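You operate a simulated robot arm through the tools that you are given. There is no shell and no other tool.

The job below is to be done with a simulated robot arm. You get a single attempt, and the scene is never put back.

## Task
Roll the bubbles out of both sections on the black board, then dust section 29.
Fine: use the yellow cloth; roller and cloth go back where they were. Set down upright: hand roller. What is to be rubbed or washed off counts as gone when no trace of it is left.

The check looks at the end state, three seconds after you hand in, the way a careful person would. Anything else that was tipped, shoved, dropped, spilled or broken makes it a failure. Flat cloth is picked up by pressing the open fingertips on it (5 to 10 N) and closing them slowly along it; thin cloth reads only 2 to 8 mm in the jaws.

## Robot
A 7-joint arm with a three-finger gripper, fixed in place. Base frame: the origin is on the floor under the middle of its stand, x ahead of it, y to its left, z up; the work surface is at about z = 80.3. Lengths are in cm, angles in degrees, forces in N, time in s.
It reaches about 134.2 cm from its shoulder. Its first joint turns from -166.0 to 166.0 degrees. Payload 2.69 kg.
Tool frame: the origin (TCP) lies between the finger pads and is the grasp point; the fingertips stand 3 cm ahead of it; z points along the fingers, y is the line along which they close. The gripper opens to 12.8 cm; its body begins 11.7 cm behind the TCP.
Orientation is that of the tool frame in the base frame, as [roll, pitch, yaw] about the fixed x, y, z axes, in that order (R = Rz(yaw) Ry(pitch) Rx(roll)). With the fingers straight down and closing along the base's y, the tool's x points along the base's -x, its y along +y and its z along -z.

## Interface
- The arm moves only by the tool drive_tool. Its argument "plan" is a list of rows, each an object of numbers (a shift or turn left out is 0, a gripper value left out holds the last): "rx", "ry", "rz": the turn, a rotation vector about the tool's x, y, z in units of 5 degrees (1.0 is 5 degrees); "dx", "dy", "dz": the shift along the tool's x, y, z in units of 30 mm (1.0 is 30 mm); "fingers": the opening, from 0 (shut) to 1 (fully open). In form: [{"rx": .., "ry": .., "rz": .., "dx": .., "dy": .., "dz": .., "fingers": ..}, ...]. A call has 1 to 20 rows; each row shifts and turns the commanded pose from where the row before left it, along the tool's axes as they then stand. A call with a number of a shift or a turn outside -1 to 1 is refused whole. Rows are played at 5 a second. More than 5 cm and 8.6 degrees between two rows, or a gripper value outside its range, and nothing of the call is played. Where a pose cannot be reached the arm comes as near as it can. A force on the tool above 60 N (or 10 N above the force at the start of the call, whichever is more), or a blocked arm, ends the call early, and 0.2 s more pass. The fingers move at their own pace (about 12.7 cm/s each) and stop on an object; they squeeze with about 29 N. The grip force told is the motor's: it shows also when the fingers shut on nothing. Time passes only in rows, and 0.2 s behind the last, so rows that do not move let the fingers close. The reply holds the time, the measured pose of the TCP, the force on the tool along the base axes, the opening and the grip force, in the units named above and with some noise, with the torque about the TCP (base axes, N m) and any sound that the robot's microphone picked up.
- Cameras (640 x 400 px; columns grow to the right, rows downward): "scene" is fixed at [22.17, -65.22, 161.28]; the picture's right is [0.95, -0.32, 0.00], its down [-0.14, -0.41, -0.90] and it looks along [0.29, 0.85, -0.43] (base axes); focal length 333 px, centre (320, 200). "wrist" rides on the gripper at [5.8, 5.4, -13.1] in the tool frame; the picture's right is [-0.68, 0.74, 0.00], its down [-0.62, -0.57, -0.55] and it looks along [-0.40, -0.37, 0.84] (tool axes); focal length 234 px, centre (320, 200). There is no depth. A picture from a camera that has moved, and an enlarged one, comes with that camera's place and axes in the base frame and with its lens.
- capture(camera): a new picture of that camera. No time passes.
- move_column(by): moves the trunk up (or, below 0, down) by that many cm; the arm rides with it, the base frame stays. It gives what a move gives, with no picture.
- close_up(camera, box): a new picture of the part [left, top, right, bottom] of that camera's present view, enlarged. No time passes.
- hand_in(): hands the job in; it is judged then, once.

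Nothing tells you positions but the pictures and the camera data. Unless the task says otherwise, let go and move clear before handing in.

The tools are called after "Call:" as a command line: name --argument value ..., lists and objects as JSON in quotes. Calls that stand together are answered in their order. drive_tool: Moves the arm, as the interface text tells. Its arguments: {"type":"object","properties":{"plan":{"type":"array","items":{"type":"object","properties":{"rx":{"type":"number"},"ry":{"type":"number"},"rz":{"type":"number"},"dx":{"type":"number"},"dy":{"type":"number"},"dz":{"type":"number"},"fingers":{"type":"number"}}}}},"required":["plan"]} The other tools are called the same way: move_column (by) moves the trunk up or down; capture (camera) takes a picture; close_up (camera, box) takes an enlarged picture of a part of a camera's view; hand_in () hands the job in.

At the start:

```text
t: 0.0
eef_pos: [36.79, 58.68, 122.79]
orientation: [180.0, 0.0, 180.0]
wrist_force: [0.2, 0.0, 0.6]
wrist_torque: [0.01, 0.0, 0.0]
grip_width: 12.8
grip_force: 0.0
trunk travel left (down, up): [-15.0, 20.0]
```

scene: 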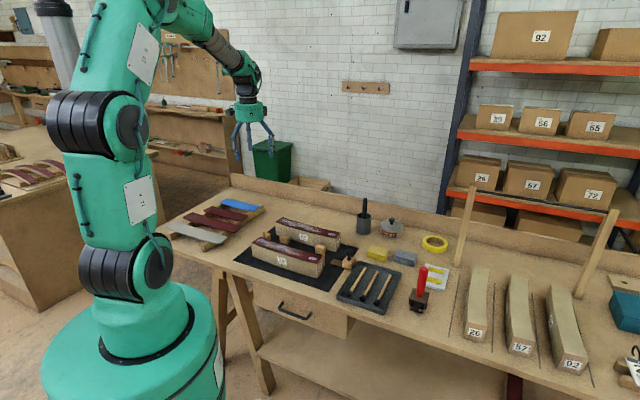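
wrist: 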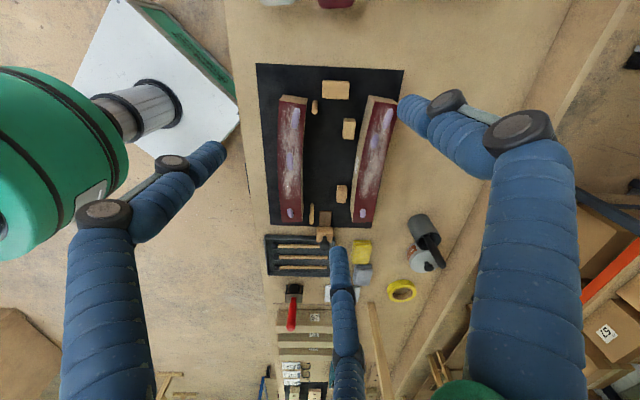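

I see a workbench with a black board holding two wooden sections with dark veneer/film on top (bubbles), a red-handled hand roller, yellow and grey cloths/sponges. I'll look closer before moving.

Call:
close_up --camera "scene" --box '[230, 190, 470, 340]'

Call:
close_up --camera "wrist" --box '[240, 60, 420, 240]'

Call:
close_up --camera "scene" --box '[340, 190, 480, 330]'

Call:
close_up --camera "wrist" --box '[250, 200, 450, 400]'

```text
2.67 times, centred on (350, 265) of scene
camera zoom: at [22.17, -65.22, 161.28], right [0.95, -0.32, 0.0], down [-0.14, -0.41, -0.9], along [0.29, 0.85, -0.43], focal length 889 px, centre (240, 27)
```

zoom: 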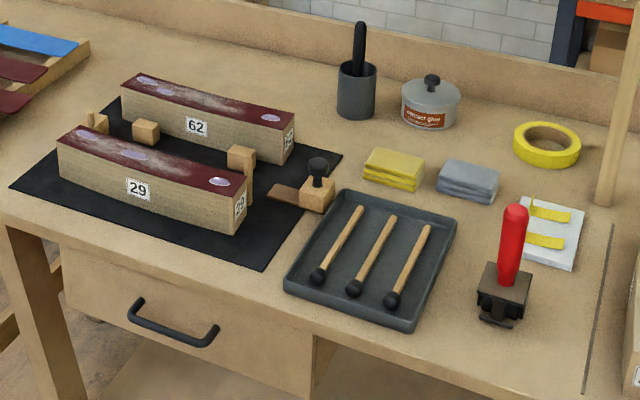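

```text
2.22 times, centred on (330, 150) of wrist
camera zoom: at [30.88, 64.11, 135.98], right [0.68, 0.74, 0.0], down [0.62, -0.57, 0.55], along [0.4, -0.37, -0.84], focal length 520 px, centre (298, 311)
```

zoom: 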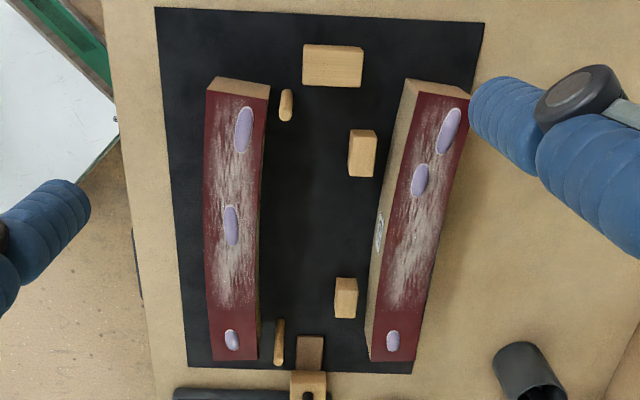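

```text
2.86 times, centred on (410, 260) of scene
camera zoom: at [22.17, -65.22, 161.28], right [0.95, -0.32, 0.0], down [-0.14, -0.41, -0.9], along [0.29, 0.85, -0.43], focal length 952 px, centre (63, 29)
```

zoom: 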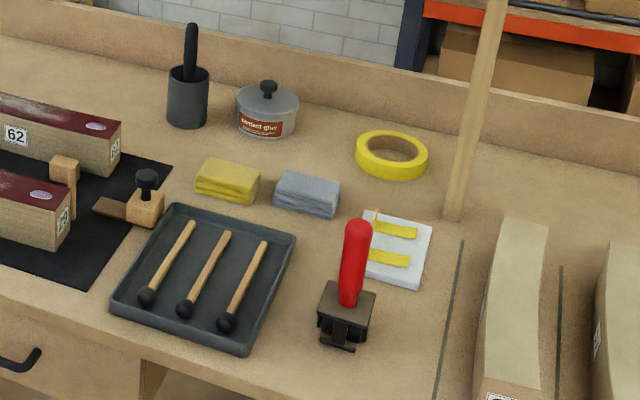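

```text
2.00 times, centred on (350, 300) of wrist
camera zoom: at [30.88, 64.11, 135.98], right [0.68, 0.74, 0.0], down [0.62, -0.57, 0.55], along [0.4, -0.37, -0.84], focal length 468 px, centre (260, 0)
```

zoom: 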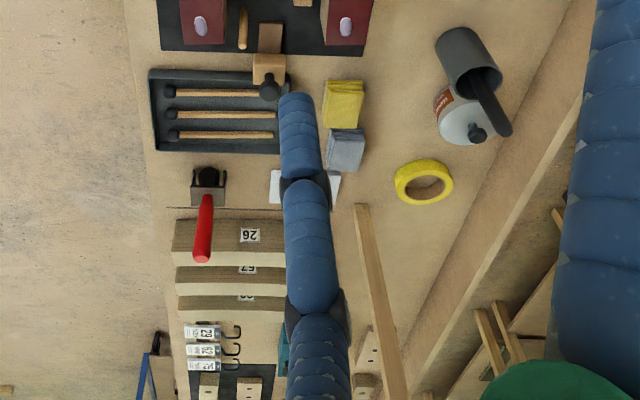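

The bench lies at about 45° in the base frame: the black board with sections 29 and 62 spans roughly (24–76, 23–74), and the red-handled roller stands near (80, 5). I'll zoom in further on the roller, cloth and sections.

Call:
close_up --camera "scene" --box '[395, 255, 445, 320]'

Call:
close_up --camera "scene" --box '[240, 210, 350, 285]'

Call:
close_up --camera "scene" --box '[360, 235, 425, 275]'

```text
6.15 times, centred on (420, 288) of scene
camera zoom: at [22.17, -65.22, 161.28], right [0.95, -0.32, 0.0], down [-0.14, -0.41, -0.9], along [0.29, 0.85, -0.43], focal length 2050 px, centre (-295, -338)
```

zoom: 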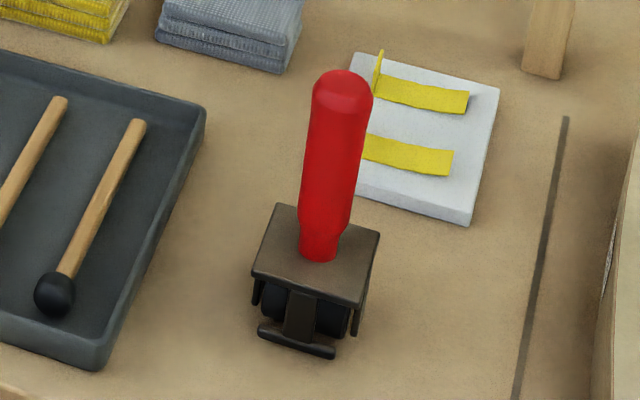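

```text
5.33 times, centred on (295, 248) of scene
camera zoom: at [22.17, -65.22, 161.28], right [0.95, -0.32, 0.0], down [-0.14, -0.41, -0.9], along [0.29, 0.85, -0.43], focal length 1777 px, centre (453, -53)
```

zoom: 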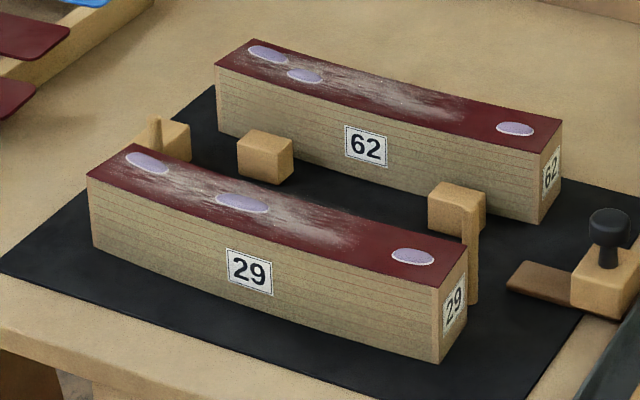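

```text
9.85 times, centred on (392, 255) of scene
camera zoom: at [22.17, -65.22, 161.28], right [0.95, -0.32, 0.0], down [-0.14, -0.41, -0.9], along [0.29, 0.85, -0.43], focal length 3281 px, centre (-394, -342)
```

zoom: 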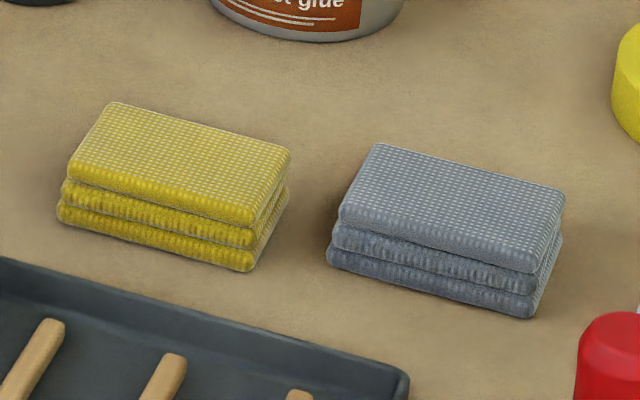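

The roller stands on its drum with the handle upright, and the yellow cloth is a folded pad just left of the grey one. I'll turn the tool to line up with the bench and look at the sections on the way to the roller.

Call:
drive_tool --plan '[{"rz": 1}, {"rz": 1}, {"rz": 1}, {"rz": 1}, {"rz": 1}, {"rz": 1}, {"rz": 1}, {"rz": 1}, {"rz": 1}, {}]'

Call:
capture --camera "wrist"

```text
t: 2.2
eef_pos: [36.82, 58.72, 122.9]
orientation: [179.9, 0.0, 135.0]
wrist_force: [-0.5, 0.7, -0.5]
wrist_torque: [-0.01, 0.0, 0.02]
grip_width: 12.8
grip_force: 0.0
trunk travel left (down, up): [-15.0, 20.0]
```

```text
taken
camera wrist: at [36.37, 66.71, 135.97], right [1.0, 0.04, 0.0], down [0.04, -0.84, 0.55], along [0.02, -0.55, -0.84], focal length 234 px, centre (320, 200)
```

wrist: 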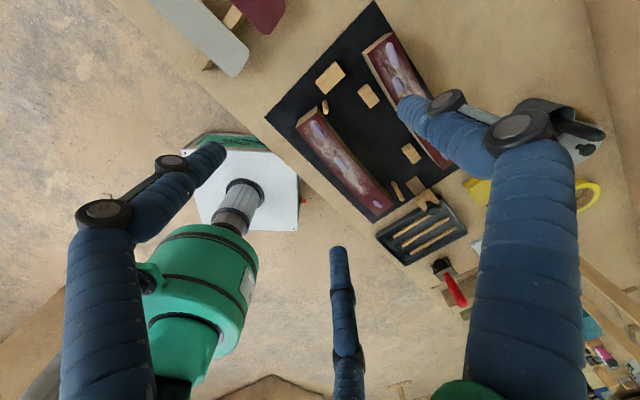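

Next I'll travel along the bench so that the roller is in the centre of the wrist view.

Call:
drive_tool --plan '[{"dx": -1, "dy": 0.12}, {"dx": -1, "dy": 0.12}, {"dx": -1, "dy": 0.12}, {"dx": -1, "dy": 0.12}, {"dx": -1, "dy": 0.12}, {"dx": -1, "dy": 0.12}, {"dx": -1, "dy": 0.12}, {"dx": -1, "dy": 0.12}, {"dx": -1, "dy": 0.12}, {"dx": -1, "dy": 0.12}, {"dx": -1, "dy": 0.12}, {"dx": -1, "dy": 0.12}, {"dx": -1, "dy": 0.12}, {"dx": -1, "dy": 0.12}, {"dx": -1, "dy": 0.12}, {"dx": -1, "dy": 0.12}, {"dx": -1, "dy": 0.12}, {"dx": -1, "dy": 0.12}, {}]'

Call:
capture --camera "wrist"

Call:
capture --camera "scene"

```text
t: 6.2
eef_pos: [79.65, 24.87, 122.5]
orientation: [180.0, 0.0, 135.1]
wrist_force: [0.0, -0.5, 0.4]
wrist_torque: [0.02, 0.01, -0.01]
grip_width: 12.79
grip_force: 0.0
trunk travel left (down, up): [-15.0, 20.0]
```

```text
taken
camera wrist: at [79.22, 32.87, 135.65], right [1.0, 0.04, 0.0], down [0.04, -0.84, 0.55], along [0.02, -0.55, -0.84], focal length 234 px, centre (320, 200)
```

wrist: 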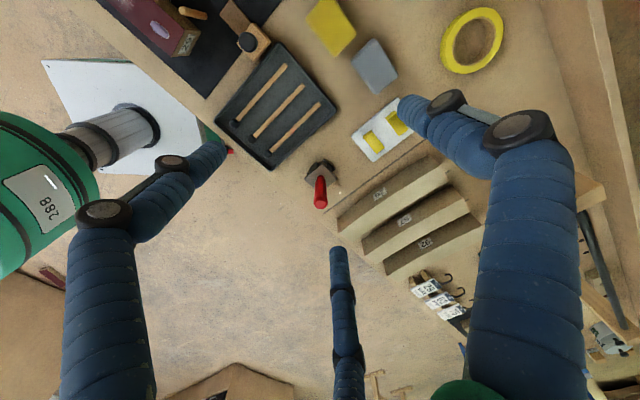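

```text
taken
```

scene: 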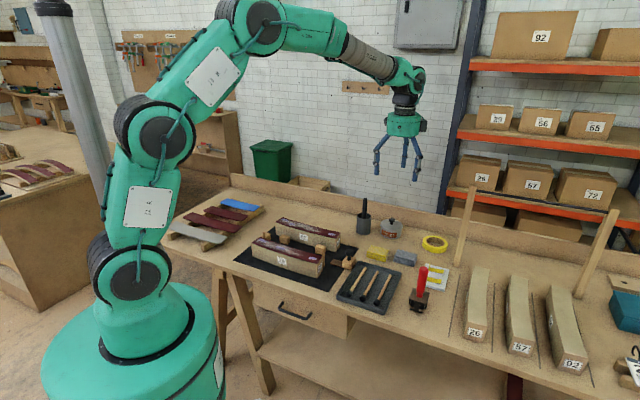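

Call:
close_up --camera "wrist" --box '[285, 140, 355, 220]'

Call:
close_up --camera "wrist" --box '[290, 0, 420, 170]'

```text
5.00 times, centred on (320, 180) of wrist
camera zoom: at [79.22, 32.87, 135.65], right [1.0, 0.04, 0.0], down [0.04, -0.84, 0.55], along [0.02, -0.55, -0.84], focal length 1171 px, centre (320, 300)
```

zoom: 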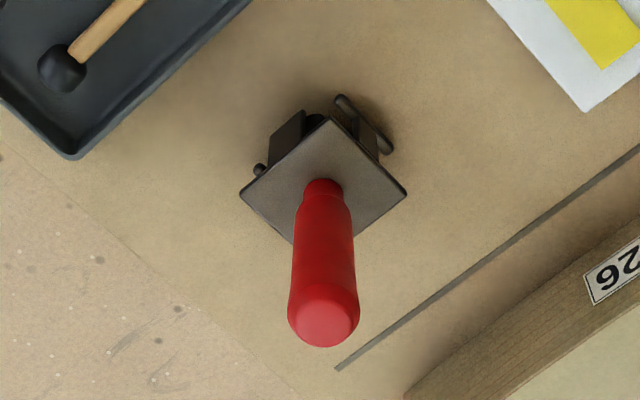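

```text
2.35 times, centred on (355, 85) of wrist
camera zoom: at [79.22, 32.87, 135.65], right [1.0, 0.04, 0.0], down [0.04, -0.84, 0.55], along [0.02, -0.55, -0.84], focal length 551 px, centre (238, 471)
```

zoom: 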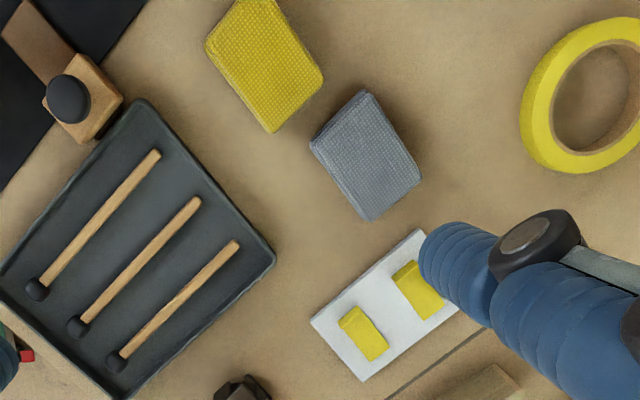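

The drum's axle lies along the bench, with foot bars front and back, so I'll have to turn the roller 90° to roll along the sections. I'll go above the roller handle, near (80.4, 5.9), and check the alignment.

Call:
drive_tool --plan '[{"dx": -0.93, "dy": -0.86, "dz": 0.8}, {"dx": -0.93, "dy": -0.86, "dz": 0.8}, {"dx": -0.93, "dy": -0.86, "dz": 0.8}, {"dx": -0.93, "dy": -0.86, "dz": 0.8}, {"dx": -0.93, "dy": -0.86, "dz": 0.8}, {}]'

Call:
capture --camera "wrist"

Call:
close_up --camera "scene" --box '[360, 180, 480, 320]'

```text
t: 7.6
eef_pos: [80.42, 5.88, 110.92]
orientation: [-180.0, 0.1, 134.9]
wrist_force: [-0.3, -0.2, -0.5]
wrist_torque: [0.11, 0.0, 0.0]
grip_width: 12.79
grip_force: 0.0
trunk travel left (down, up): [-15.0, 20.0]
```

```text
taken
camera wrist: at [80.0, 14.0, 124.05], right [1.0, 0.04, 0.0], down [0.04, -0.84, 0.55], along [0.02, -0.55, -0.84], focal length 234 px, centre (320, 200)
```

wrist: 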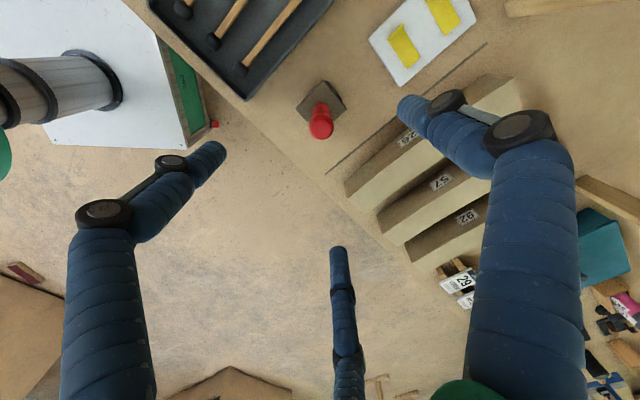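

```text
2.86 times, centred on (420, 250) of scene
camera zoom: at [22.17, -65.22, 161.28], right [0.95, -0.32, 0.0], down [-0.14, -0.41, -0.9], along [0.29, 0.85, -0.43], focal length 952 px, centre (34, 57)
```

zoom: 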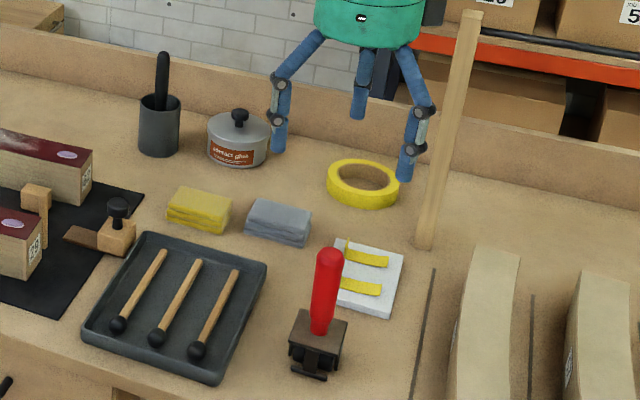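

The handle top sits almost on the tool axis. I'll check with an enlarged view before going down.

Call:
close_up --camera "wrist" --box '[280, 70, 360, 150]'

```text
5.00 times, centred on (320, 110) of wrist
camera zoom: at [80.0, 14.0, 124.05], right [1.0, 0.04, 0.0], down [0.04, -0.84, 0.55], along [0.02, -0.55, -0.84], focal length 1171 px, centre (320, 650)
```

zoom: 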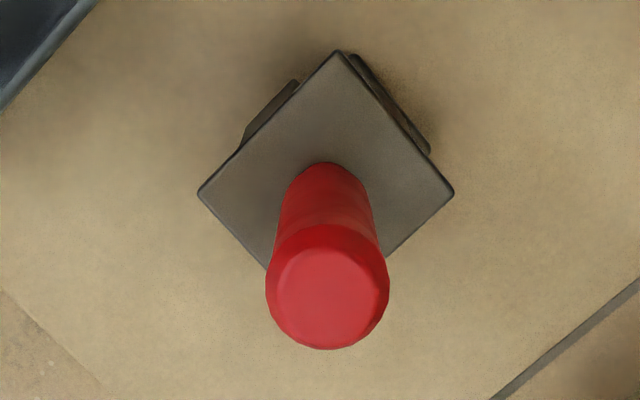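

Alignment is good to about 2 mm. I'll descend around the handle to about z = 92.

Call:
drive_tool --plan '[{"dx": -0.05, "dy": 0.05, "dz": 0.9}, {"dz": 0.9}, {"dz": 0.9}, {"dz": 0.9}, {"dz": 0.9}, {"dz": 0.9}, {"dz": 0.8}, {}]'

Call:
capture --camera "wrist"

Call:
close_up --camera "scene" --box '[370, 210, 470, 320]'

```text
t: 9.4
eef_pos: [80.62, 6.24, 92.27]
orientation: [180.0, -0.1, 135.0]
wrist_force: [0.8, -0.1, -1.0]
wrist_torque: [0.02, 0.04, -0.03]
grip_width: 12.79
grip_force: 0.1
trunk travel left (down, up): [-15.0, 20.0]
```

```text
taken
camera wrist: at [80.24, 14.21, 105.44], right [1.0, 0.04, 0.0], down [0.04, -0.84, 0.55], along [0.02, -0.55, -0.84], focal length 234 px, centre (320, 200)
```

wrist: 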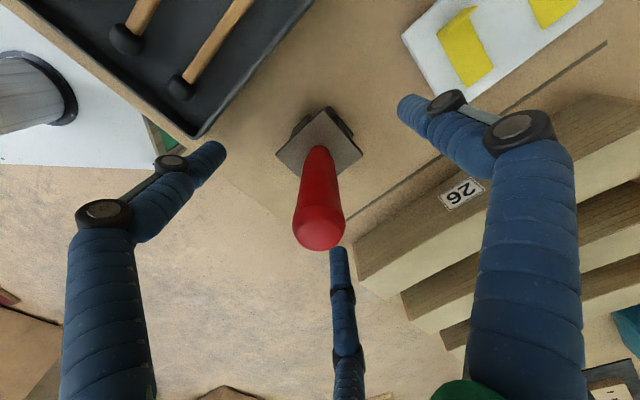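

```text
3.64 times, centred on (420, 265) of scene
camera zoom: at [22.17, -65.22, 161.28], right [0.95, -0.32, 0.0], down [-0.14, -0.41, -0.9], along [0.29, 0.85, -0.43], focal length 1212 px, centre (-44, -36)
```

zoom: 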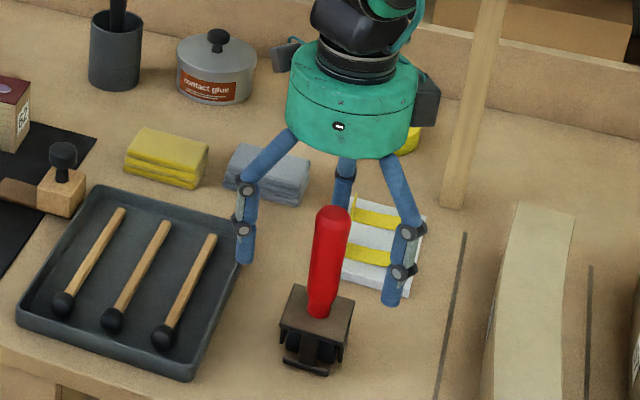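

The TCP is centred on the handle, so I'll close the fingers gradually.

Call:
drive_tool --plan '[{"fingers": 0.7}, {"fingers": 0.5}, {"fingers": 0.4}, {"fingers": 0.33}, {"fingers": 0.28}, {"fingers": 0.24}, {"fingers": 0.2}, {"fingers": 0.1}, {"fingers": 0}, {"fingers": 0}, {"fingers": 0}]'

Call:
capture --camera "wrist"

Call:
close_up --camera "scene" --box '[370, 210, 470, 320]'

```text
t: 11.8
eef_pos: [80.44, 6.22, 92.36]
orientation: [-180.0, -0.1, 135.0]
wrist_force: [1.9, -3.5, 1.3]
wrist_torque: [-0.21, -0.17, -0.02]
grip_width: 2.94
grip_force: 28.6
trunk travel left (down, up): [-15.0, 20.0]
```

```text
taken
camera wrist: at [80.2, 14.19, 105.48], right [1.0, 0.04, 0.0], down [0.04, -0.84, 0.55], along [0.02, -0.55, -0.84], focal length 234 px, centre (320, 200)
```

wrist: 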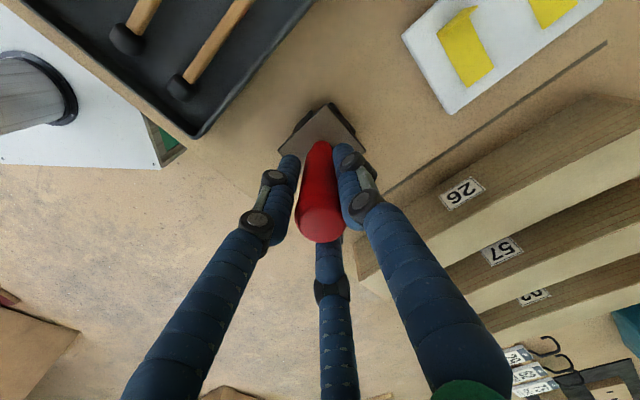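

```text
3.64 times, centred on (420, 265) of scene
camera zoom: at [22.17, -65.22, 161.28], right [0.95, -0.32, 0.0], down [-0.14, -0.41, -0.9], along [0.29, 0.85, -0.43], focal length 1212 px, centre (-44, -36)
```

zoom: 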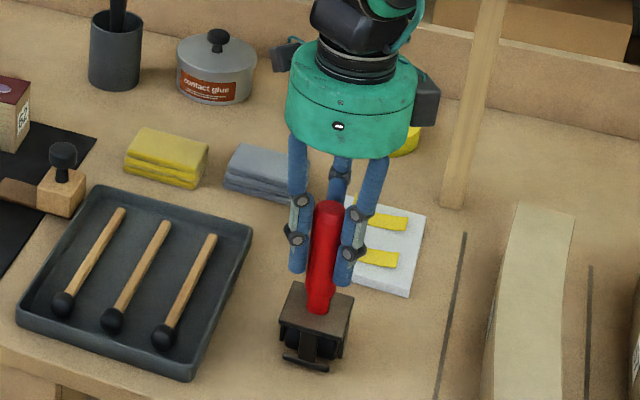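

The handle is held at 2.9 cm. I'll lift straight up about 20 cm and look at the drum and feet.

Call:
drive_tool --plan '[{"dz": -0.5}, {"dz": -0.8}, {"dz": -1}, {"dz": -1}, {"dz": -1}, {"dz": -1}, {"dz": -1}, {"dz": -0.7}, {}]'

Call:
close_up --camera "scene" --box '[380, 170, 460, 290]'

Call:
capture --camera "wrist"

```text
t: 13.8
eef_pos: [80.55, 6.08, 113.42]
orientation: [-179.9, 0.0, 135.0]
wrist_force: [-1.0, 0.3, -2.3]
wrist_torque: [-0.01, -0.02, 0.03]
grip_width: 2.92
grip_force: 29.2
trunk travel left (down, up): [-15.0, 20.0]
```

```text
3.33 times, centred on (420, 230) of scene
camera zoom: at [22.17, -65.22, 161.28], right [0.95, -0.32, 0.0], down [-0.14, -0.41, -0.9], along [0.29, 0.85, -0.43], focal length 1111 px, centre (-13, 100)
```

zoom: 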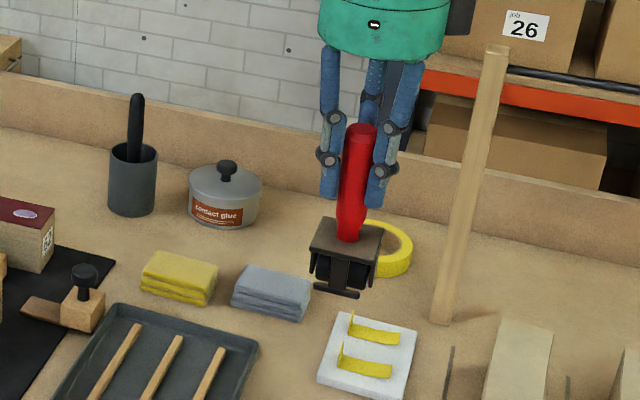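

```text
taken
camera wrist: at [80.13, 14.01, 126.59], right [1.0, 0.04, 0.0], down [0.04, -0.84, 0.55], along [0.02, -0.55, -0.84], focal length 234 px, centre (320, 200)
```

wrist: 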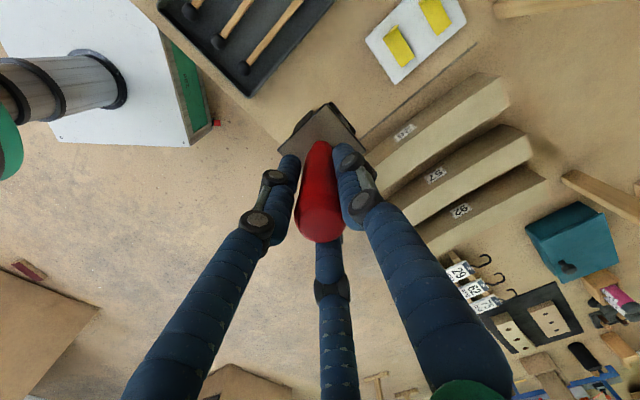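

Call:
close_up --camera "scene" --box '[405, 225, 445, 265]'

Call:
close_up --camera "scene" --box '[245, 225, 345, 285]'

```text
10.00 times, centred on (425, 245) of scene
camera zoom: at [22.17, -65.22, 161.28], right [0.95, -0.32, 0.0], down [-0.14, -0.41, -0.9], along [0.29, 0.85, -0.43], focal length 3332 px, centre (-730, -250)
```

zoom: 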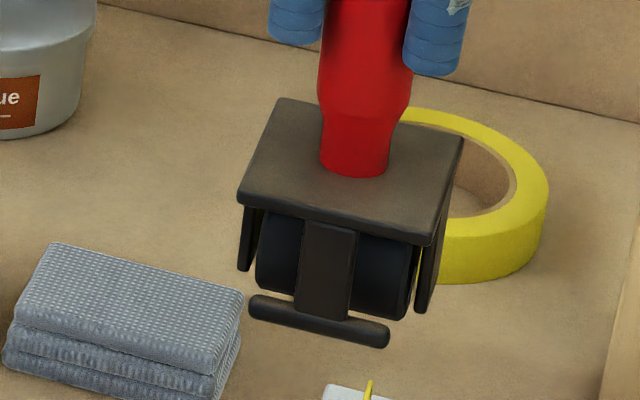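

```text
6.40 times, centred on (295, 255) of scene
camera zoom: at [22.17, -65.22, 161.28], right [0.95, -0.32, 0.0], down [-0.14, -0.41, -0.9], along [0.29, 0.85, -0.43], focal length 2133 px, centre (480, -152)
```

zoom: 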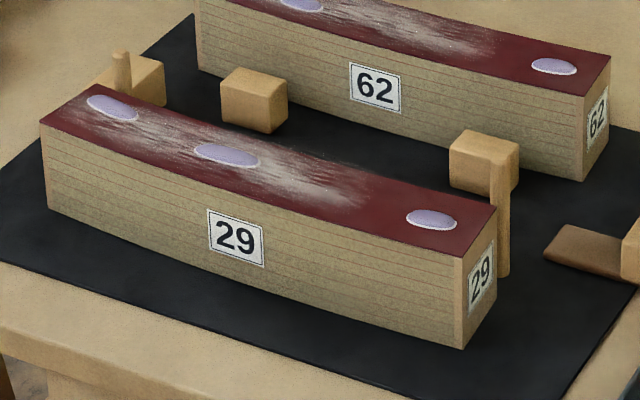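

The drum sits between side brackets, with a foot bar front and back. I'll turn the roller 90° so that it rolls along the bench, then carry it over the board.

Call:
drive_tool --plan '[{"rz": -1}, {"rz": -1}, {"rz": -1}, {"rz": -1}, {"rz": -1}, {"rz": -1}, {"rz": -1}, {"rz": -1}, {"rz": -1}, {"rz": -1}, {"rz": -1}, {"rz": -1}, {"rz": -1}, {"rz": -1}, {"rz": -1}, {"rz": -1}, {"rz": -1}, {"rz": -1}, {}]'

Call:
close_up --camera "scene" --box '[380, 170, 460, 290]'

```text
t: 17.8
eef_pos: [80.61, 6.16, 113.25]
orientation: [180.0, 0.0, -134.9]
wrist_force: [0.2, -0.3, -3.4]
wrist_torque: [0.01, 0.02, -0.03]
grip_width: 2.91
grip_force: 28.9
trunk travel left (down, up): [-15.0, 20.0]
```

```text
3.33 times, centred on (420, 230) of scene
camera zoom: at [22.17, -65.22, 161.28], right [0.95, -0.32, 0.0], down [-0.14, -0.41, -0.9], along [0.29, 0.85, -0.43], focal length 1111 px, centre (-13, 100)
```

zoom: 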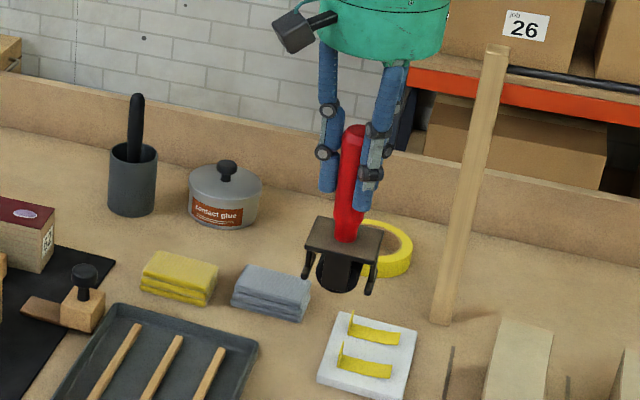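

Call:
close_up --camera "scene" --box '[405, 225, 445, 265]'

Call:
drive_tool --plan '[{"dy": 0.97}, {"dy": 0.97}, {"dy": 0.97}, {"dy": 0.97}, {"dy": 0.97}, {"dy": 0.97}, {"dy": 0.97}, {"dy": 0.97}, {"dy": 0.97}, {"dy": 0.97}, {"dy": 0.97}, {"dy": 0.97}, {"dy": 0.97}, {"dy": 0.97}, {"dy": 0.97}, {"dy": 0.97}, {"dy": 0.97}, {"dy": 0.97}, {}]'

Call:
capture --camera "wrist"

Call:
capture --camera "scene"

```text
10.00 times, centred on (425, 245) of scene
camera zoom: at [22.17, -65.22, 161.28], right [0.95, -0.32, 0.0], down [-0.14, -0.41, -0.9], along [0.29, 0.85, -0.43], focal length 3332 px, centre (-730, -250)
```

zoom: 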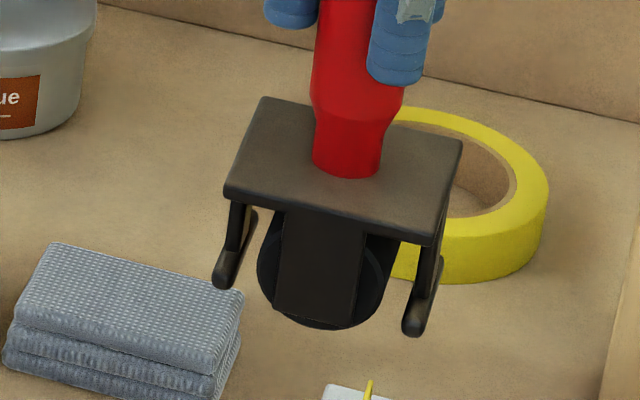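

```text
t: 21.8
eef_pos: [43.41, 43.15, 113.26]
orientation: [-179.9, -0.1, -135.0]
wrist_force: [0.2, 0.7, -2.6]
wrist_torque: [-0.04, -0.03, -0.03]
grip_width: 2.86
grip_force: 28.9
trunk travel left (down, up): [-15.0, 20.0]
```

```text
taken
camera wrist: at [35.35, 42.86, 126.38], right [-0.04, 1.0, 0.0], down [0.84, 0.04, 0.55], along [0.55, 0.02, -0.84], focal length 234 px, centre (320, 200)
```

wrist: 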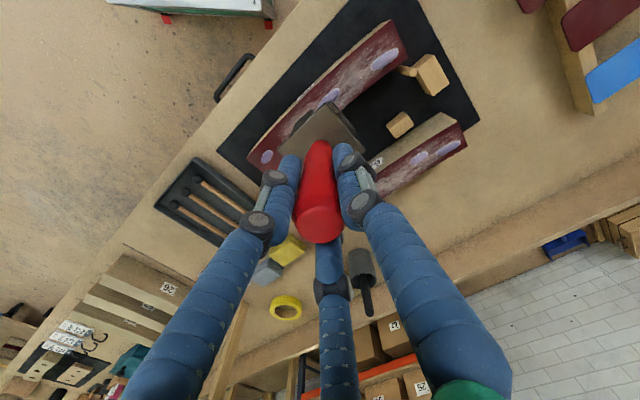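

```text
taken
```

scene: 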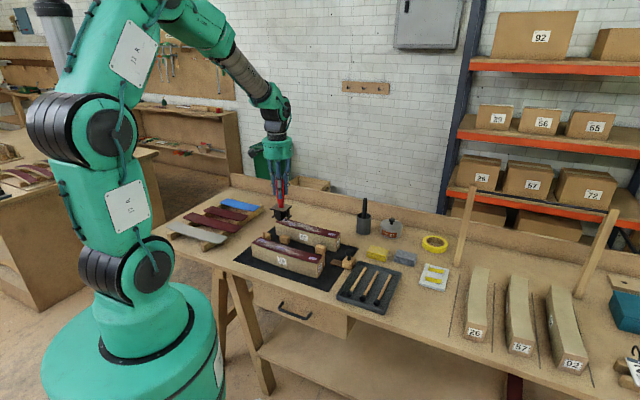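

Call:
close_up --camera "wrist" --box '[210, 0, 490, 200]'

Call:
close_up --camera "scene" --box '[235, 195, 355, 290]'

```text
2.00 times, centred on (350, 100) of wrist
camera zoom: at [35.35, 42.86, 126.38], right [-0.04, 1.0, 0.0], down [0.84, 0.04, 0.55], along [0.55, 0.02, -0.84], focal length 468 px, centre (260, 400)
```

zoom: 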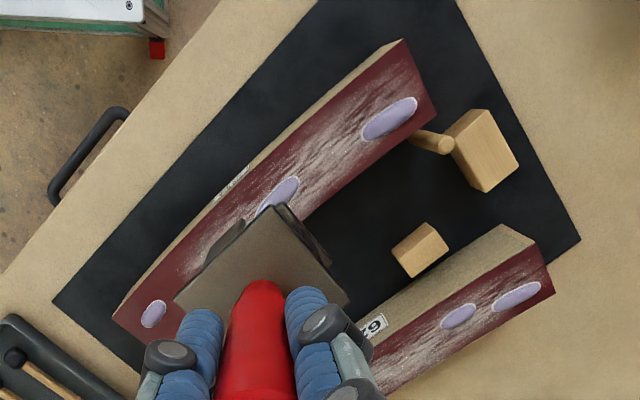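

```text
4.21 times, centred on (295, 242) of scene
camera zoom: at [22.17, -65.22, 161.28], right [0.95, -0.32, 0.0], down [-0.14, -0.41, -0.9], along [0.29, 0.85, -0.43], focal length 1403 px, centre (425, 21)
```

zoom: 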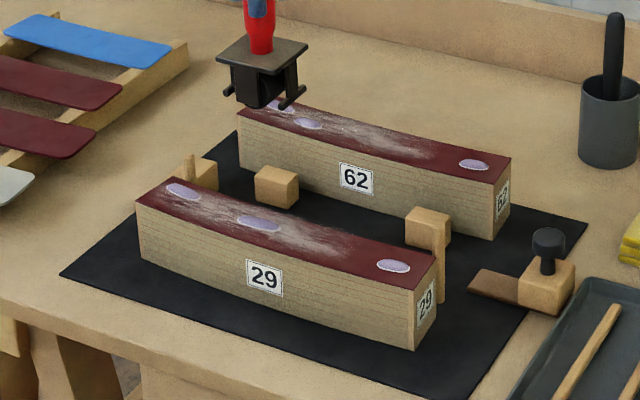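

Call:
close_up --camera "wrist" --box '[300, 10, 440, 110]'

Call:
close_up --camera "wrist" --box '[220, 80, 340, 190]'

Call:
close_up --camera "wrist" --box '[370, 100, 500, 200]'

```text
4.00 times, centred on (370, 60) of wrist
camera zoom: at [35.35, 42.86, 126.38], right [-0.04, 1.0, 0.0], down [0.84, 0.04, 0.55], along [0.55, 0.02, -0.84], focal length 937 px, centre (120, 760)
```

zoom: 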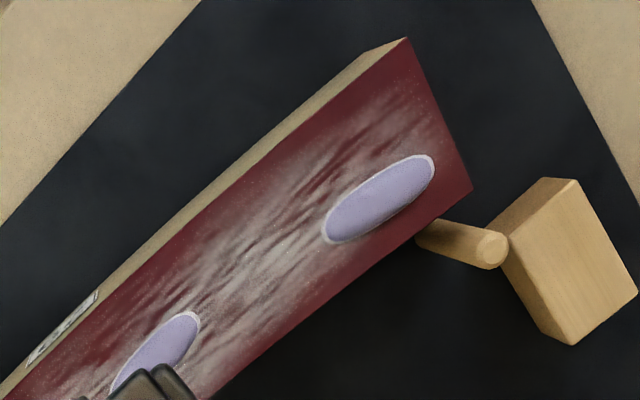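

```text
3.64 times, centred on (280, 135) of wrist
camera zoom: at [35.35, 42.86, 126.38], right [-0.04, 1.0, 0.0], down [0.84, 0.04, 0.55], along [0.55, 0.02, -0.84], focal length 852 px, centre (466, 436)
```

zoom: 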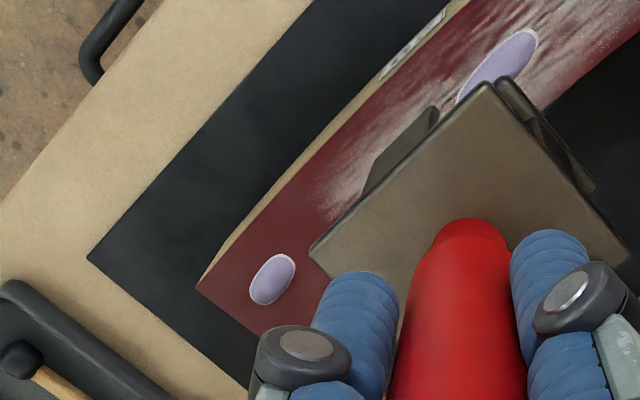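

```text
4.00 times, centred on (435, 150) of wrist
camera zoom: at [35.35, 42.86, 126.38], right [-0.04, 1.0, 0.0], down [0.84, 0.04, 0.55], along [0.55, 0.02, -0.84], focal length 937 px, centre (-140, 400)
```

zoom: 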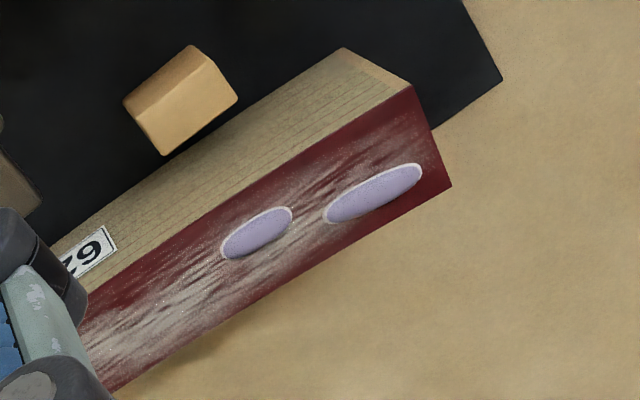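

Both sections have a slight bow. For section 29 the top is near z ≈ 87.5, with bubbles near s = -11, -2 and 13 along the bench. I'll lower the roller over a bubble-free spot first.

Call:
drive_tool --plan '[{"dy": -0.64, "dx": 0.09, "dz": 0.8}, {"dy": -0.63, "dx": 0.08, "dz": 0.8}, {"dz": 0.8}, {"dz": 0.8}, {"dz": 0.6}, {}]'

Call:
close_up --camera "scene" --box '[235, 195, 355, 290]'

Call:
capture --camera "wrist"

```text
t: 23.2
eef_pos: [45.76, 40.04, 101.81]
orientation: [180.0, -0.1, -135.0]
wrist_force: [0.4, -0.5, -3.7]
wrist_torque: [-0.03, 0.02, 0.01]
grip_width: 2.85
grip_force: 29.1
trunk travel left (down, up): [-15.0, 20.0]
```

```text
4.21 times, centred on (295, 242) of scene
camera zoom: at [22.17, -65.22, 161.28], right [0.95, -0.32, 0.0], down [-0.14, -0.41, -0.9], along [0.29, 0.85, -0.43], focal length 1403 px, centre (425, 21)
```

zoom: 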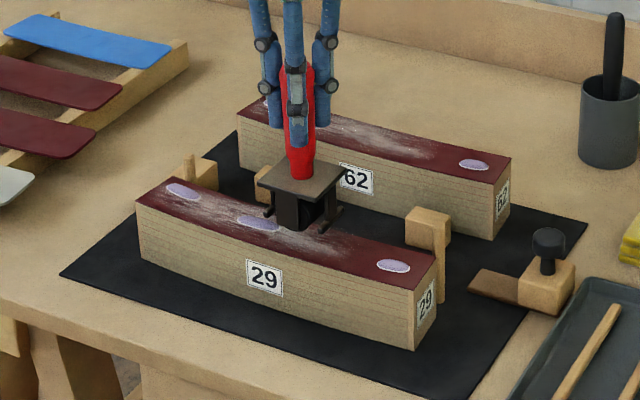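

```text
taken
camera wrist: at [37.75, 39.79, 115.0], right [-0.04, 1.0, 0.0], down [0.84, 0.04, 0.55], along [0.55, 0.02, -0.84], focal length 234 px, centre (320, 200)
```

wrist: 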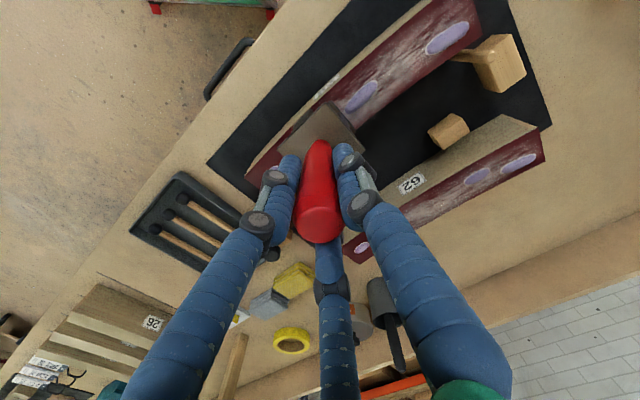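

Call:
drive_tool --plan '[{"dz": 0.2}, {"dz": 0.2}, {"dz": 0.1}, {}]'

Call:
close_up --camera "scene" --box '[265, 210, 345, 280]'

```text
t: 24.2
eef_pos: [45.86, 40.06, 100.37]
orientation: [-180.0, -0.1, -135.0]
wrist_force: [0.5, -0.2, -3.1]
wrist_torque: [0.03, 0.05, 0.03]
grip_width: 2.83
grip_force: 28.4
trunk travel left (down, up): [-15.0, 20.0]
```

```text
5.71 times, centred on (305, 245) of scene
camera zoom: at [22.17, -65.22, 161.28], right [0.95, -0.32, 0.0], down [-0.14, -0.41, -0.9], along [0.29, 0.85, -0.43], focal length 1904 px, centre (406, -57)
```

zoom: 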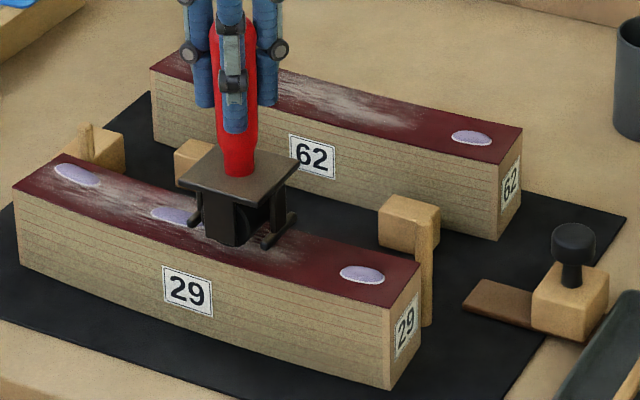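

Call:
drive_tool --plan '[{"dz": 0.1}, {"dz": 0.1}, {}]'

Call:
drive_tool --plan '[{"dz": 0.07}, {}]'

Call:
drive_tool --plan '[{"dz": 0.07}, {}]'

```text
t: 25.0
eef_pos: [45.8, 40.06, 99.8]
orientation: [-179.9, 0.0, -135.0]
wrist_force: [-1.1, -0.6, -3.4]
wrist_torque: [-0.03, 0.03, 0.02]
grip_width: 2.82
grip_force: 28.9
trunk travel left (down, up): [-15.0, 20.0]
```

```text
t: 25.6
eef_pos: [45.78, 39.94, 99.76]
orientation: [180.0, 0.0, -135.0]
wrist_force: [-0.4, 0.4, -2.8]
wrist_torque: [0.02, -0.02, -0.01]
grip_width: 2.85
grip_force: 29.4
trunk travel left (down, up): [-15.0, 20.0]
```

```text
t: 26.2
eef_pos: [45.66, 39.88, 99.51]
orientation: [-180.0, 0.0, -134.9]
wrist_force: [0.6, -1.3, 5.1]
wrist_torque: [-0.27, 0.13, 0.03]
grip_width: 2.85
grip_force: 29.0
trunk travel left (down, up): [-15.0, 20.0]
```

Contact starts at TCP z ≈ 99.5. I'll press a bit more to reach a moderate force.

Call:
drive_tool --plan '[{"dz": 0.05}, {}]'

```text
t: 26.8
eef_pos: [45.82, 40.04, 99.39]
orientation: [180.0, 0.2, -135.0]
wrist_force: [1.6, -0.1, 19.4]
wrist_torque: [-0.29, -0.01, -0.04]
grip_width: 2.84
grip_force: 29.7
trunk travel left (down, up): [-15.0, 20.0]
```

About 20 N of pressing force. I'll start rolling toward bubble 2 in short steps while watching the force.

Call:
drive_tool --plan '[{"dy": 0.25, "dx": -0.012}, {"dy": 0.25, "dx": -0.012}, {"dy": 0.25, "dx": -0.012}, {"dy": 0.25, "dx": -0.012}]'

Call:
close_up --camera "scene" --box '[245, 210, 335, 285]'

```text
t: 27.8
eef_pos: [43.85, 42.17, 99.26]
orientation: [-180.0, -0.1, -135.0]
wrist_force: [-4.4, -7.5, 28.2]
wrist_torque: [-0.36, 0.19, 0.0]
grip_width: 2.8
grip_force: 28.8
trunk travel left (down, up): [-15.0, 20.0]
```

```text
5.33 times, centred on (290, 248) of scene
camera zoom: at [22.17, -65.22, 161.28], right [0.95, -0.32, 0.0], down [-0.14, -0.41, -0.9], along [0.29, 0.85, -0.43], focal length 1777 px, centre (480, -53)
```

zoom: 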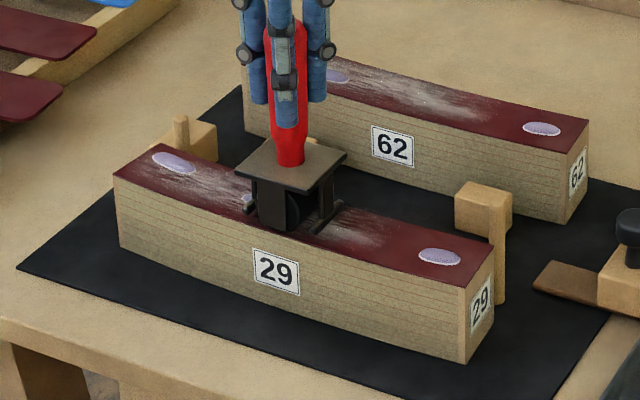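

Call:
drive_tool --plan '[{"dy": 0.25, "dx": -0.01, "dz": -0.03}, {"dy": 0.25, "dx": -0.01}, {"dy": 0.25, "dx": -0.01}, {"dy": 0.25, "dx": -0.015}, {"dy": 0.25, "dx": -0.015}, {"dy": 0.25, "dx": -0.02}, {"dy": 0.25, "dx": -0.02}, {"dy": 0.25, "dx": -0.025}]'

Call:
close_up --camera "scene" --box '[245, 210, 335, 285]'

```text
t: 29.6
eef_pos: [39.72, 46.8, 99.3]
orientation: [179.9, -0.1, -135.0]
wrist_force: [-5.7, -6.6, 8.3]
wrist_torque: [-0.75, 0.74, 0.01]
grip_width: 2.84
grip_force: 28.6
trunk travel left (down, up): [-15.0, 20.0]
```

```text
5.33 times, centred on (290, 248) of scene
camera zoom: at [22.17, -65.22, 161.28], right [0.95, -0.32, 0.0], down [-0.14, -0.41, -0.9], along [0.29, 0.85, -0.43], focal length 1777 px, centre (480, -53)
```

zoom: 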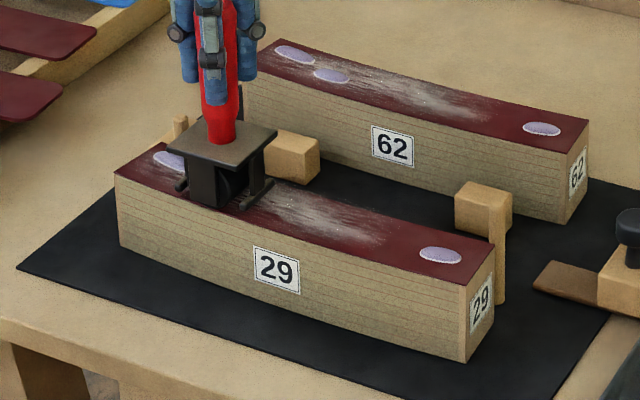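

Bubble 2 is gone after one pass, but there is some sideways drag. I'll turn the roller a few degrees to follow the bow and continue to bubble 1.

Call:
drive_tool --plan '[{"dy": 0.2, "rz": 0.4, "dz": 0.01}, {"dy": 0.25, "rz": 0.4, "dz": 0.01}, {"dy": 0.25, "rz": 0.3, "dz": 0.01}, {"dy": 0.25}]'

```text
t: 30.6
eef_pos: [37.91, 49.15, 99.31]
orientation: [-179.9, 0.1, -140.5]
wrist_force: [-4.3, -2.5, 15.9]
wrist_torque: [-0.09, 0.19, -0.01]
grip_width: 2.8
grip_force: 28.9
trunk travel left (down, up): [-15.0, 20.0]
```

Call:
drive_tool --plan '[{"dy": 0.25}, {"dy": 0.25}, {"dy": 0.25}, {"dy": 0.25}, {"dy": 0.25}, {"dy": 0.25}, {"dy": 0.25}, {}]'

Call:
close_up --camera "scene" --box '[245, 210, 335, 285]'

```text
t: 32.4
eef_pos: [34.6, 53.02, 99.25]
orientation: [-180.0, -0.1, -140.4]
wrist_force: [0.7, 0.3, -1.0]
wrist_torque: [0.01, -0.05, 0.01]
grip_width: 2.82
grip_force: 29.1
trunk travel left (down, up): [-15.0, 20.0]
```

```text
5.33 times, centred on (290, 248) of scene
camera zoom: at [22.17, -65.22, 161.28], right [0.95, -0.32, 0.0], down [-0.14, -0.41, -0.9], along [0.29, 0.85, -0.43], focal length 1777 px, centre (480, -53)
```

zoom: 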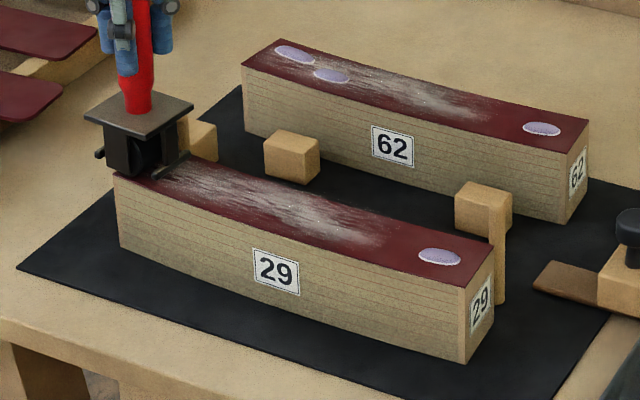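

Call:
drive_tool --plan '[{"dz": 0.04, "dy": -0.05}, {"dz": 0.03, "dy": -0.05}, {}]'

```text
t: 33.2
eef_pos: [34.79, 52.73, 99.33]
orientation: [180.0, 0.2, -140.5]
wrist_force: [-3.7, -4.1, 20.2]
wrist_torque: [-0.12, 0.1, 0.0]
grip_width: 2.86
grip_force: 28.8
trunk travel left (down, up): [-15.0, 20.0]
```

Call:
drive_tool --plan '[{"dy": -0.25}, {"dy": -0.25}, {"dy": -0.25}, {"dy": -0.25}, {"dy": -0.25}, {"dy": -0.25}, {"dy": -0.25}]'

Call:
close_up --camera "scene" --box '[245, 210, 335, 285]'

```text
t: 34.8
eef_pos: [38.34, 48.66, 99.12]
orientation: [-180.0, 0.0, -140.5]
wrist_force: [-0.4, 1.6, 27.0]
wrist_torque: [0.27, -0.05, -0.04]
grip_width: 2.81
grip_force: 29.1
trunk travel left (down, up): [-15.0, 20.0]
```

```text
5.33 times, centred on (290, 248) of scene
camera zoom: at [22.17, -65.22, 161.28], right [0.95, -0.32, 0.0], down [-0.14, -0.41, -0.9], along [0.29, 0.85, -0.43], focal length 1777 px, centre (480, -53)
```

zoom: 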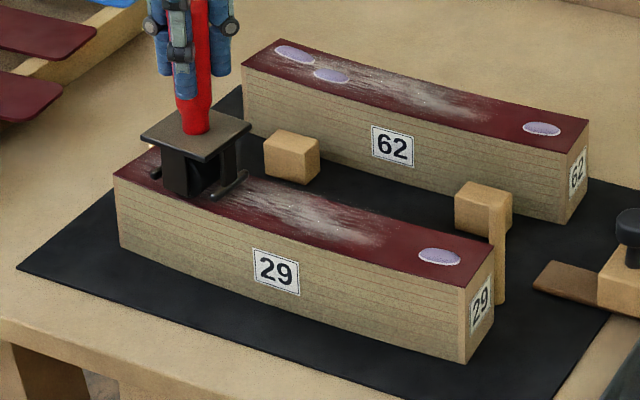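

Call:
drive_tool --plan '[{"dy": -0.25, "rz": -0.08, "dz": -0.02}, {"dy": -0.25, "rz": -0.08}, {"dy": -0.25, "rz": -0.08}, {"dy": -0.25, "rz": -0.08}, {"dy": -0.25, "rz": -0.08}, {"dy": -0.25, "rz": -0.08}, {"dy": -0.25, "rz": -0.08}, {"dy": -0.25, "rz": -0.08}]'

```text
t: 36.6
eef_pos: [42.11, 44.15, 99.03]
orientation: [-180.0, 0.0, -137.3]
wrist_force: [1.3, 1.2, 16.2]
wrist_torque: [-0.06, 0.14, -0.12]
grip_width: 2.85
grip_force: 28.9
trunk travel left (down, up): [-15.0, 20.0]
```

Call:
drive_tool --plan '[{"dy": -0.25, "rz": -0.08}, {"dy": -0.25, "rz": -0.08}, {"dy": -0.25, "rz": -0.08}, {"dy": -0.25, "rz": -0.08}, {"dy": -0.25, "rz": -0.08}, {"dy": -0.25, "rz": -0.08}, {"dy": -0.25}, {"dy": -0.25}]'

```text
t: 38.4
eef_pos: [46.31, 39.89, 98.95]
orientation: [179.9, 0.0, -135.0]
wrist_force: [-5.0, -4.9, 20.9]
wrist_torque: [-0.31, 0.35, 0.01]
grip_width: 2.79
grip_force: 28.2
trunk travel left (down, up): [-15.0, 20.0]
```

Call:
drive_tool --plan '[{"dy": -0.25, "dx": 0.02}, {"dy": -0.25, "dx": 0.02}, {"dy": -0.25, "dx": 0.01}, {"dy": -0.25, "dx": 0.01}, {"dy": -0.25, "dx": 0.01}, {"dy": -0.25}, {"dy": -0.25}, {"dy": -0.25}]'

Call:
close_up --camera "scene" --box '[245, 210, 335, 285]'

```text
t: 40.2
eef_pos: [50.53, 35.42, 99.03]
orientation: [-180.0, 0.0, -134.9]
wrist_force: [1.1, 0.3, 10.2]
wrist_torque: [-0.14, -0.03, 0.0]
grip_width: 2.84
grip_force: 28.9
trunk travel left (down, up): [-15.0, 20.0]
```

```text
5.33 times, centred on (290, 248) of scene
camera zoom: at [22.17, -65.22, 161.28], right [0.95, -0.32, 0.0], down [-0.14, -0.41, -0.9], along [0.29, 0.85, -0.43], focal length 1777 px, centre (480, -53)
```

zoom: 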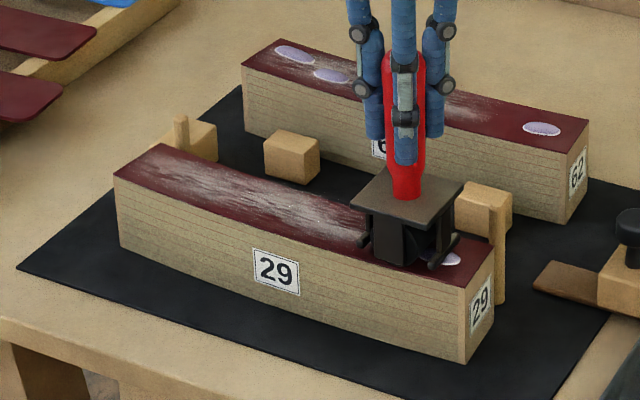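

Call:
drive_tool --plan '[{"dy": -0.25, "dz": 0.03}, {"dy": -0.25, "dx": -0.01}, {"dy": -0.25, "dx": -0.01}, {"dy": -0.25, "dx": -0.01}, {"dy": -0.25}]'

```text
t: 41.4
eef_pos: [53.11, 32.89, 98.96]
orientation: [179.9, 0.1, -135.0]
wrist_force: [2.9, 0.2, 21.7]
wrist_torque: [-0.34, 0.03, 0.03]
grip_width: 2.82
grip_force: 28.7
trunk travel left (down, up): [-15.0, 20.0]
```

Call:
drive_tool --plan '[{"dy": 0.25}, {"dy": 0.25}, {"dy": 0.25}, {"dy": 0.25}, {"dy": 0.25}, {"dy": 0.25}, {"dy": 0.25}, {"dy": 0.25}]'

Call:
close_up --camera "scene" --box '[245, 210, 335, 285]'

```text
t: 43.2
eef_pos: [48.85, 37.13, 98.89]
orientation: [180.0, -0.1, -134.9]
wrist_force: [1.1, 4.8, 22.4]
wrist_torque: [0.23, 0.07, 0.04]
grip_width: 2.85
grip_force: 29.5
trunk travel left (down, up): [-15.0, 20.0]
```

```text
5.33 times, centred on (290, 248) of scene
camera zoom: at [22.17, -65.22, 161.28], right [0.95, -0.32, 0.0], down [-0.14, -0.41, -0.9], along [0.29, 0.85, -0.43], focal length 1777 px, centre (480, -53)
```

zoom: 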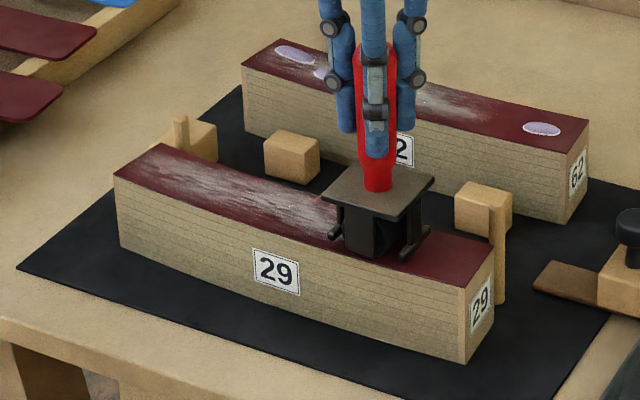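

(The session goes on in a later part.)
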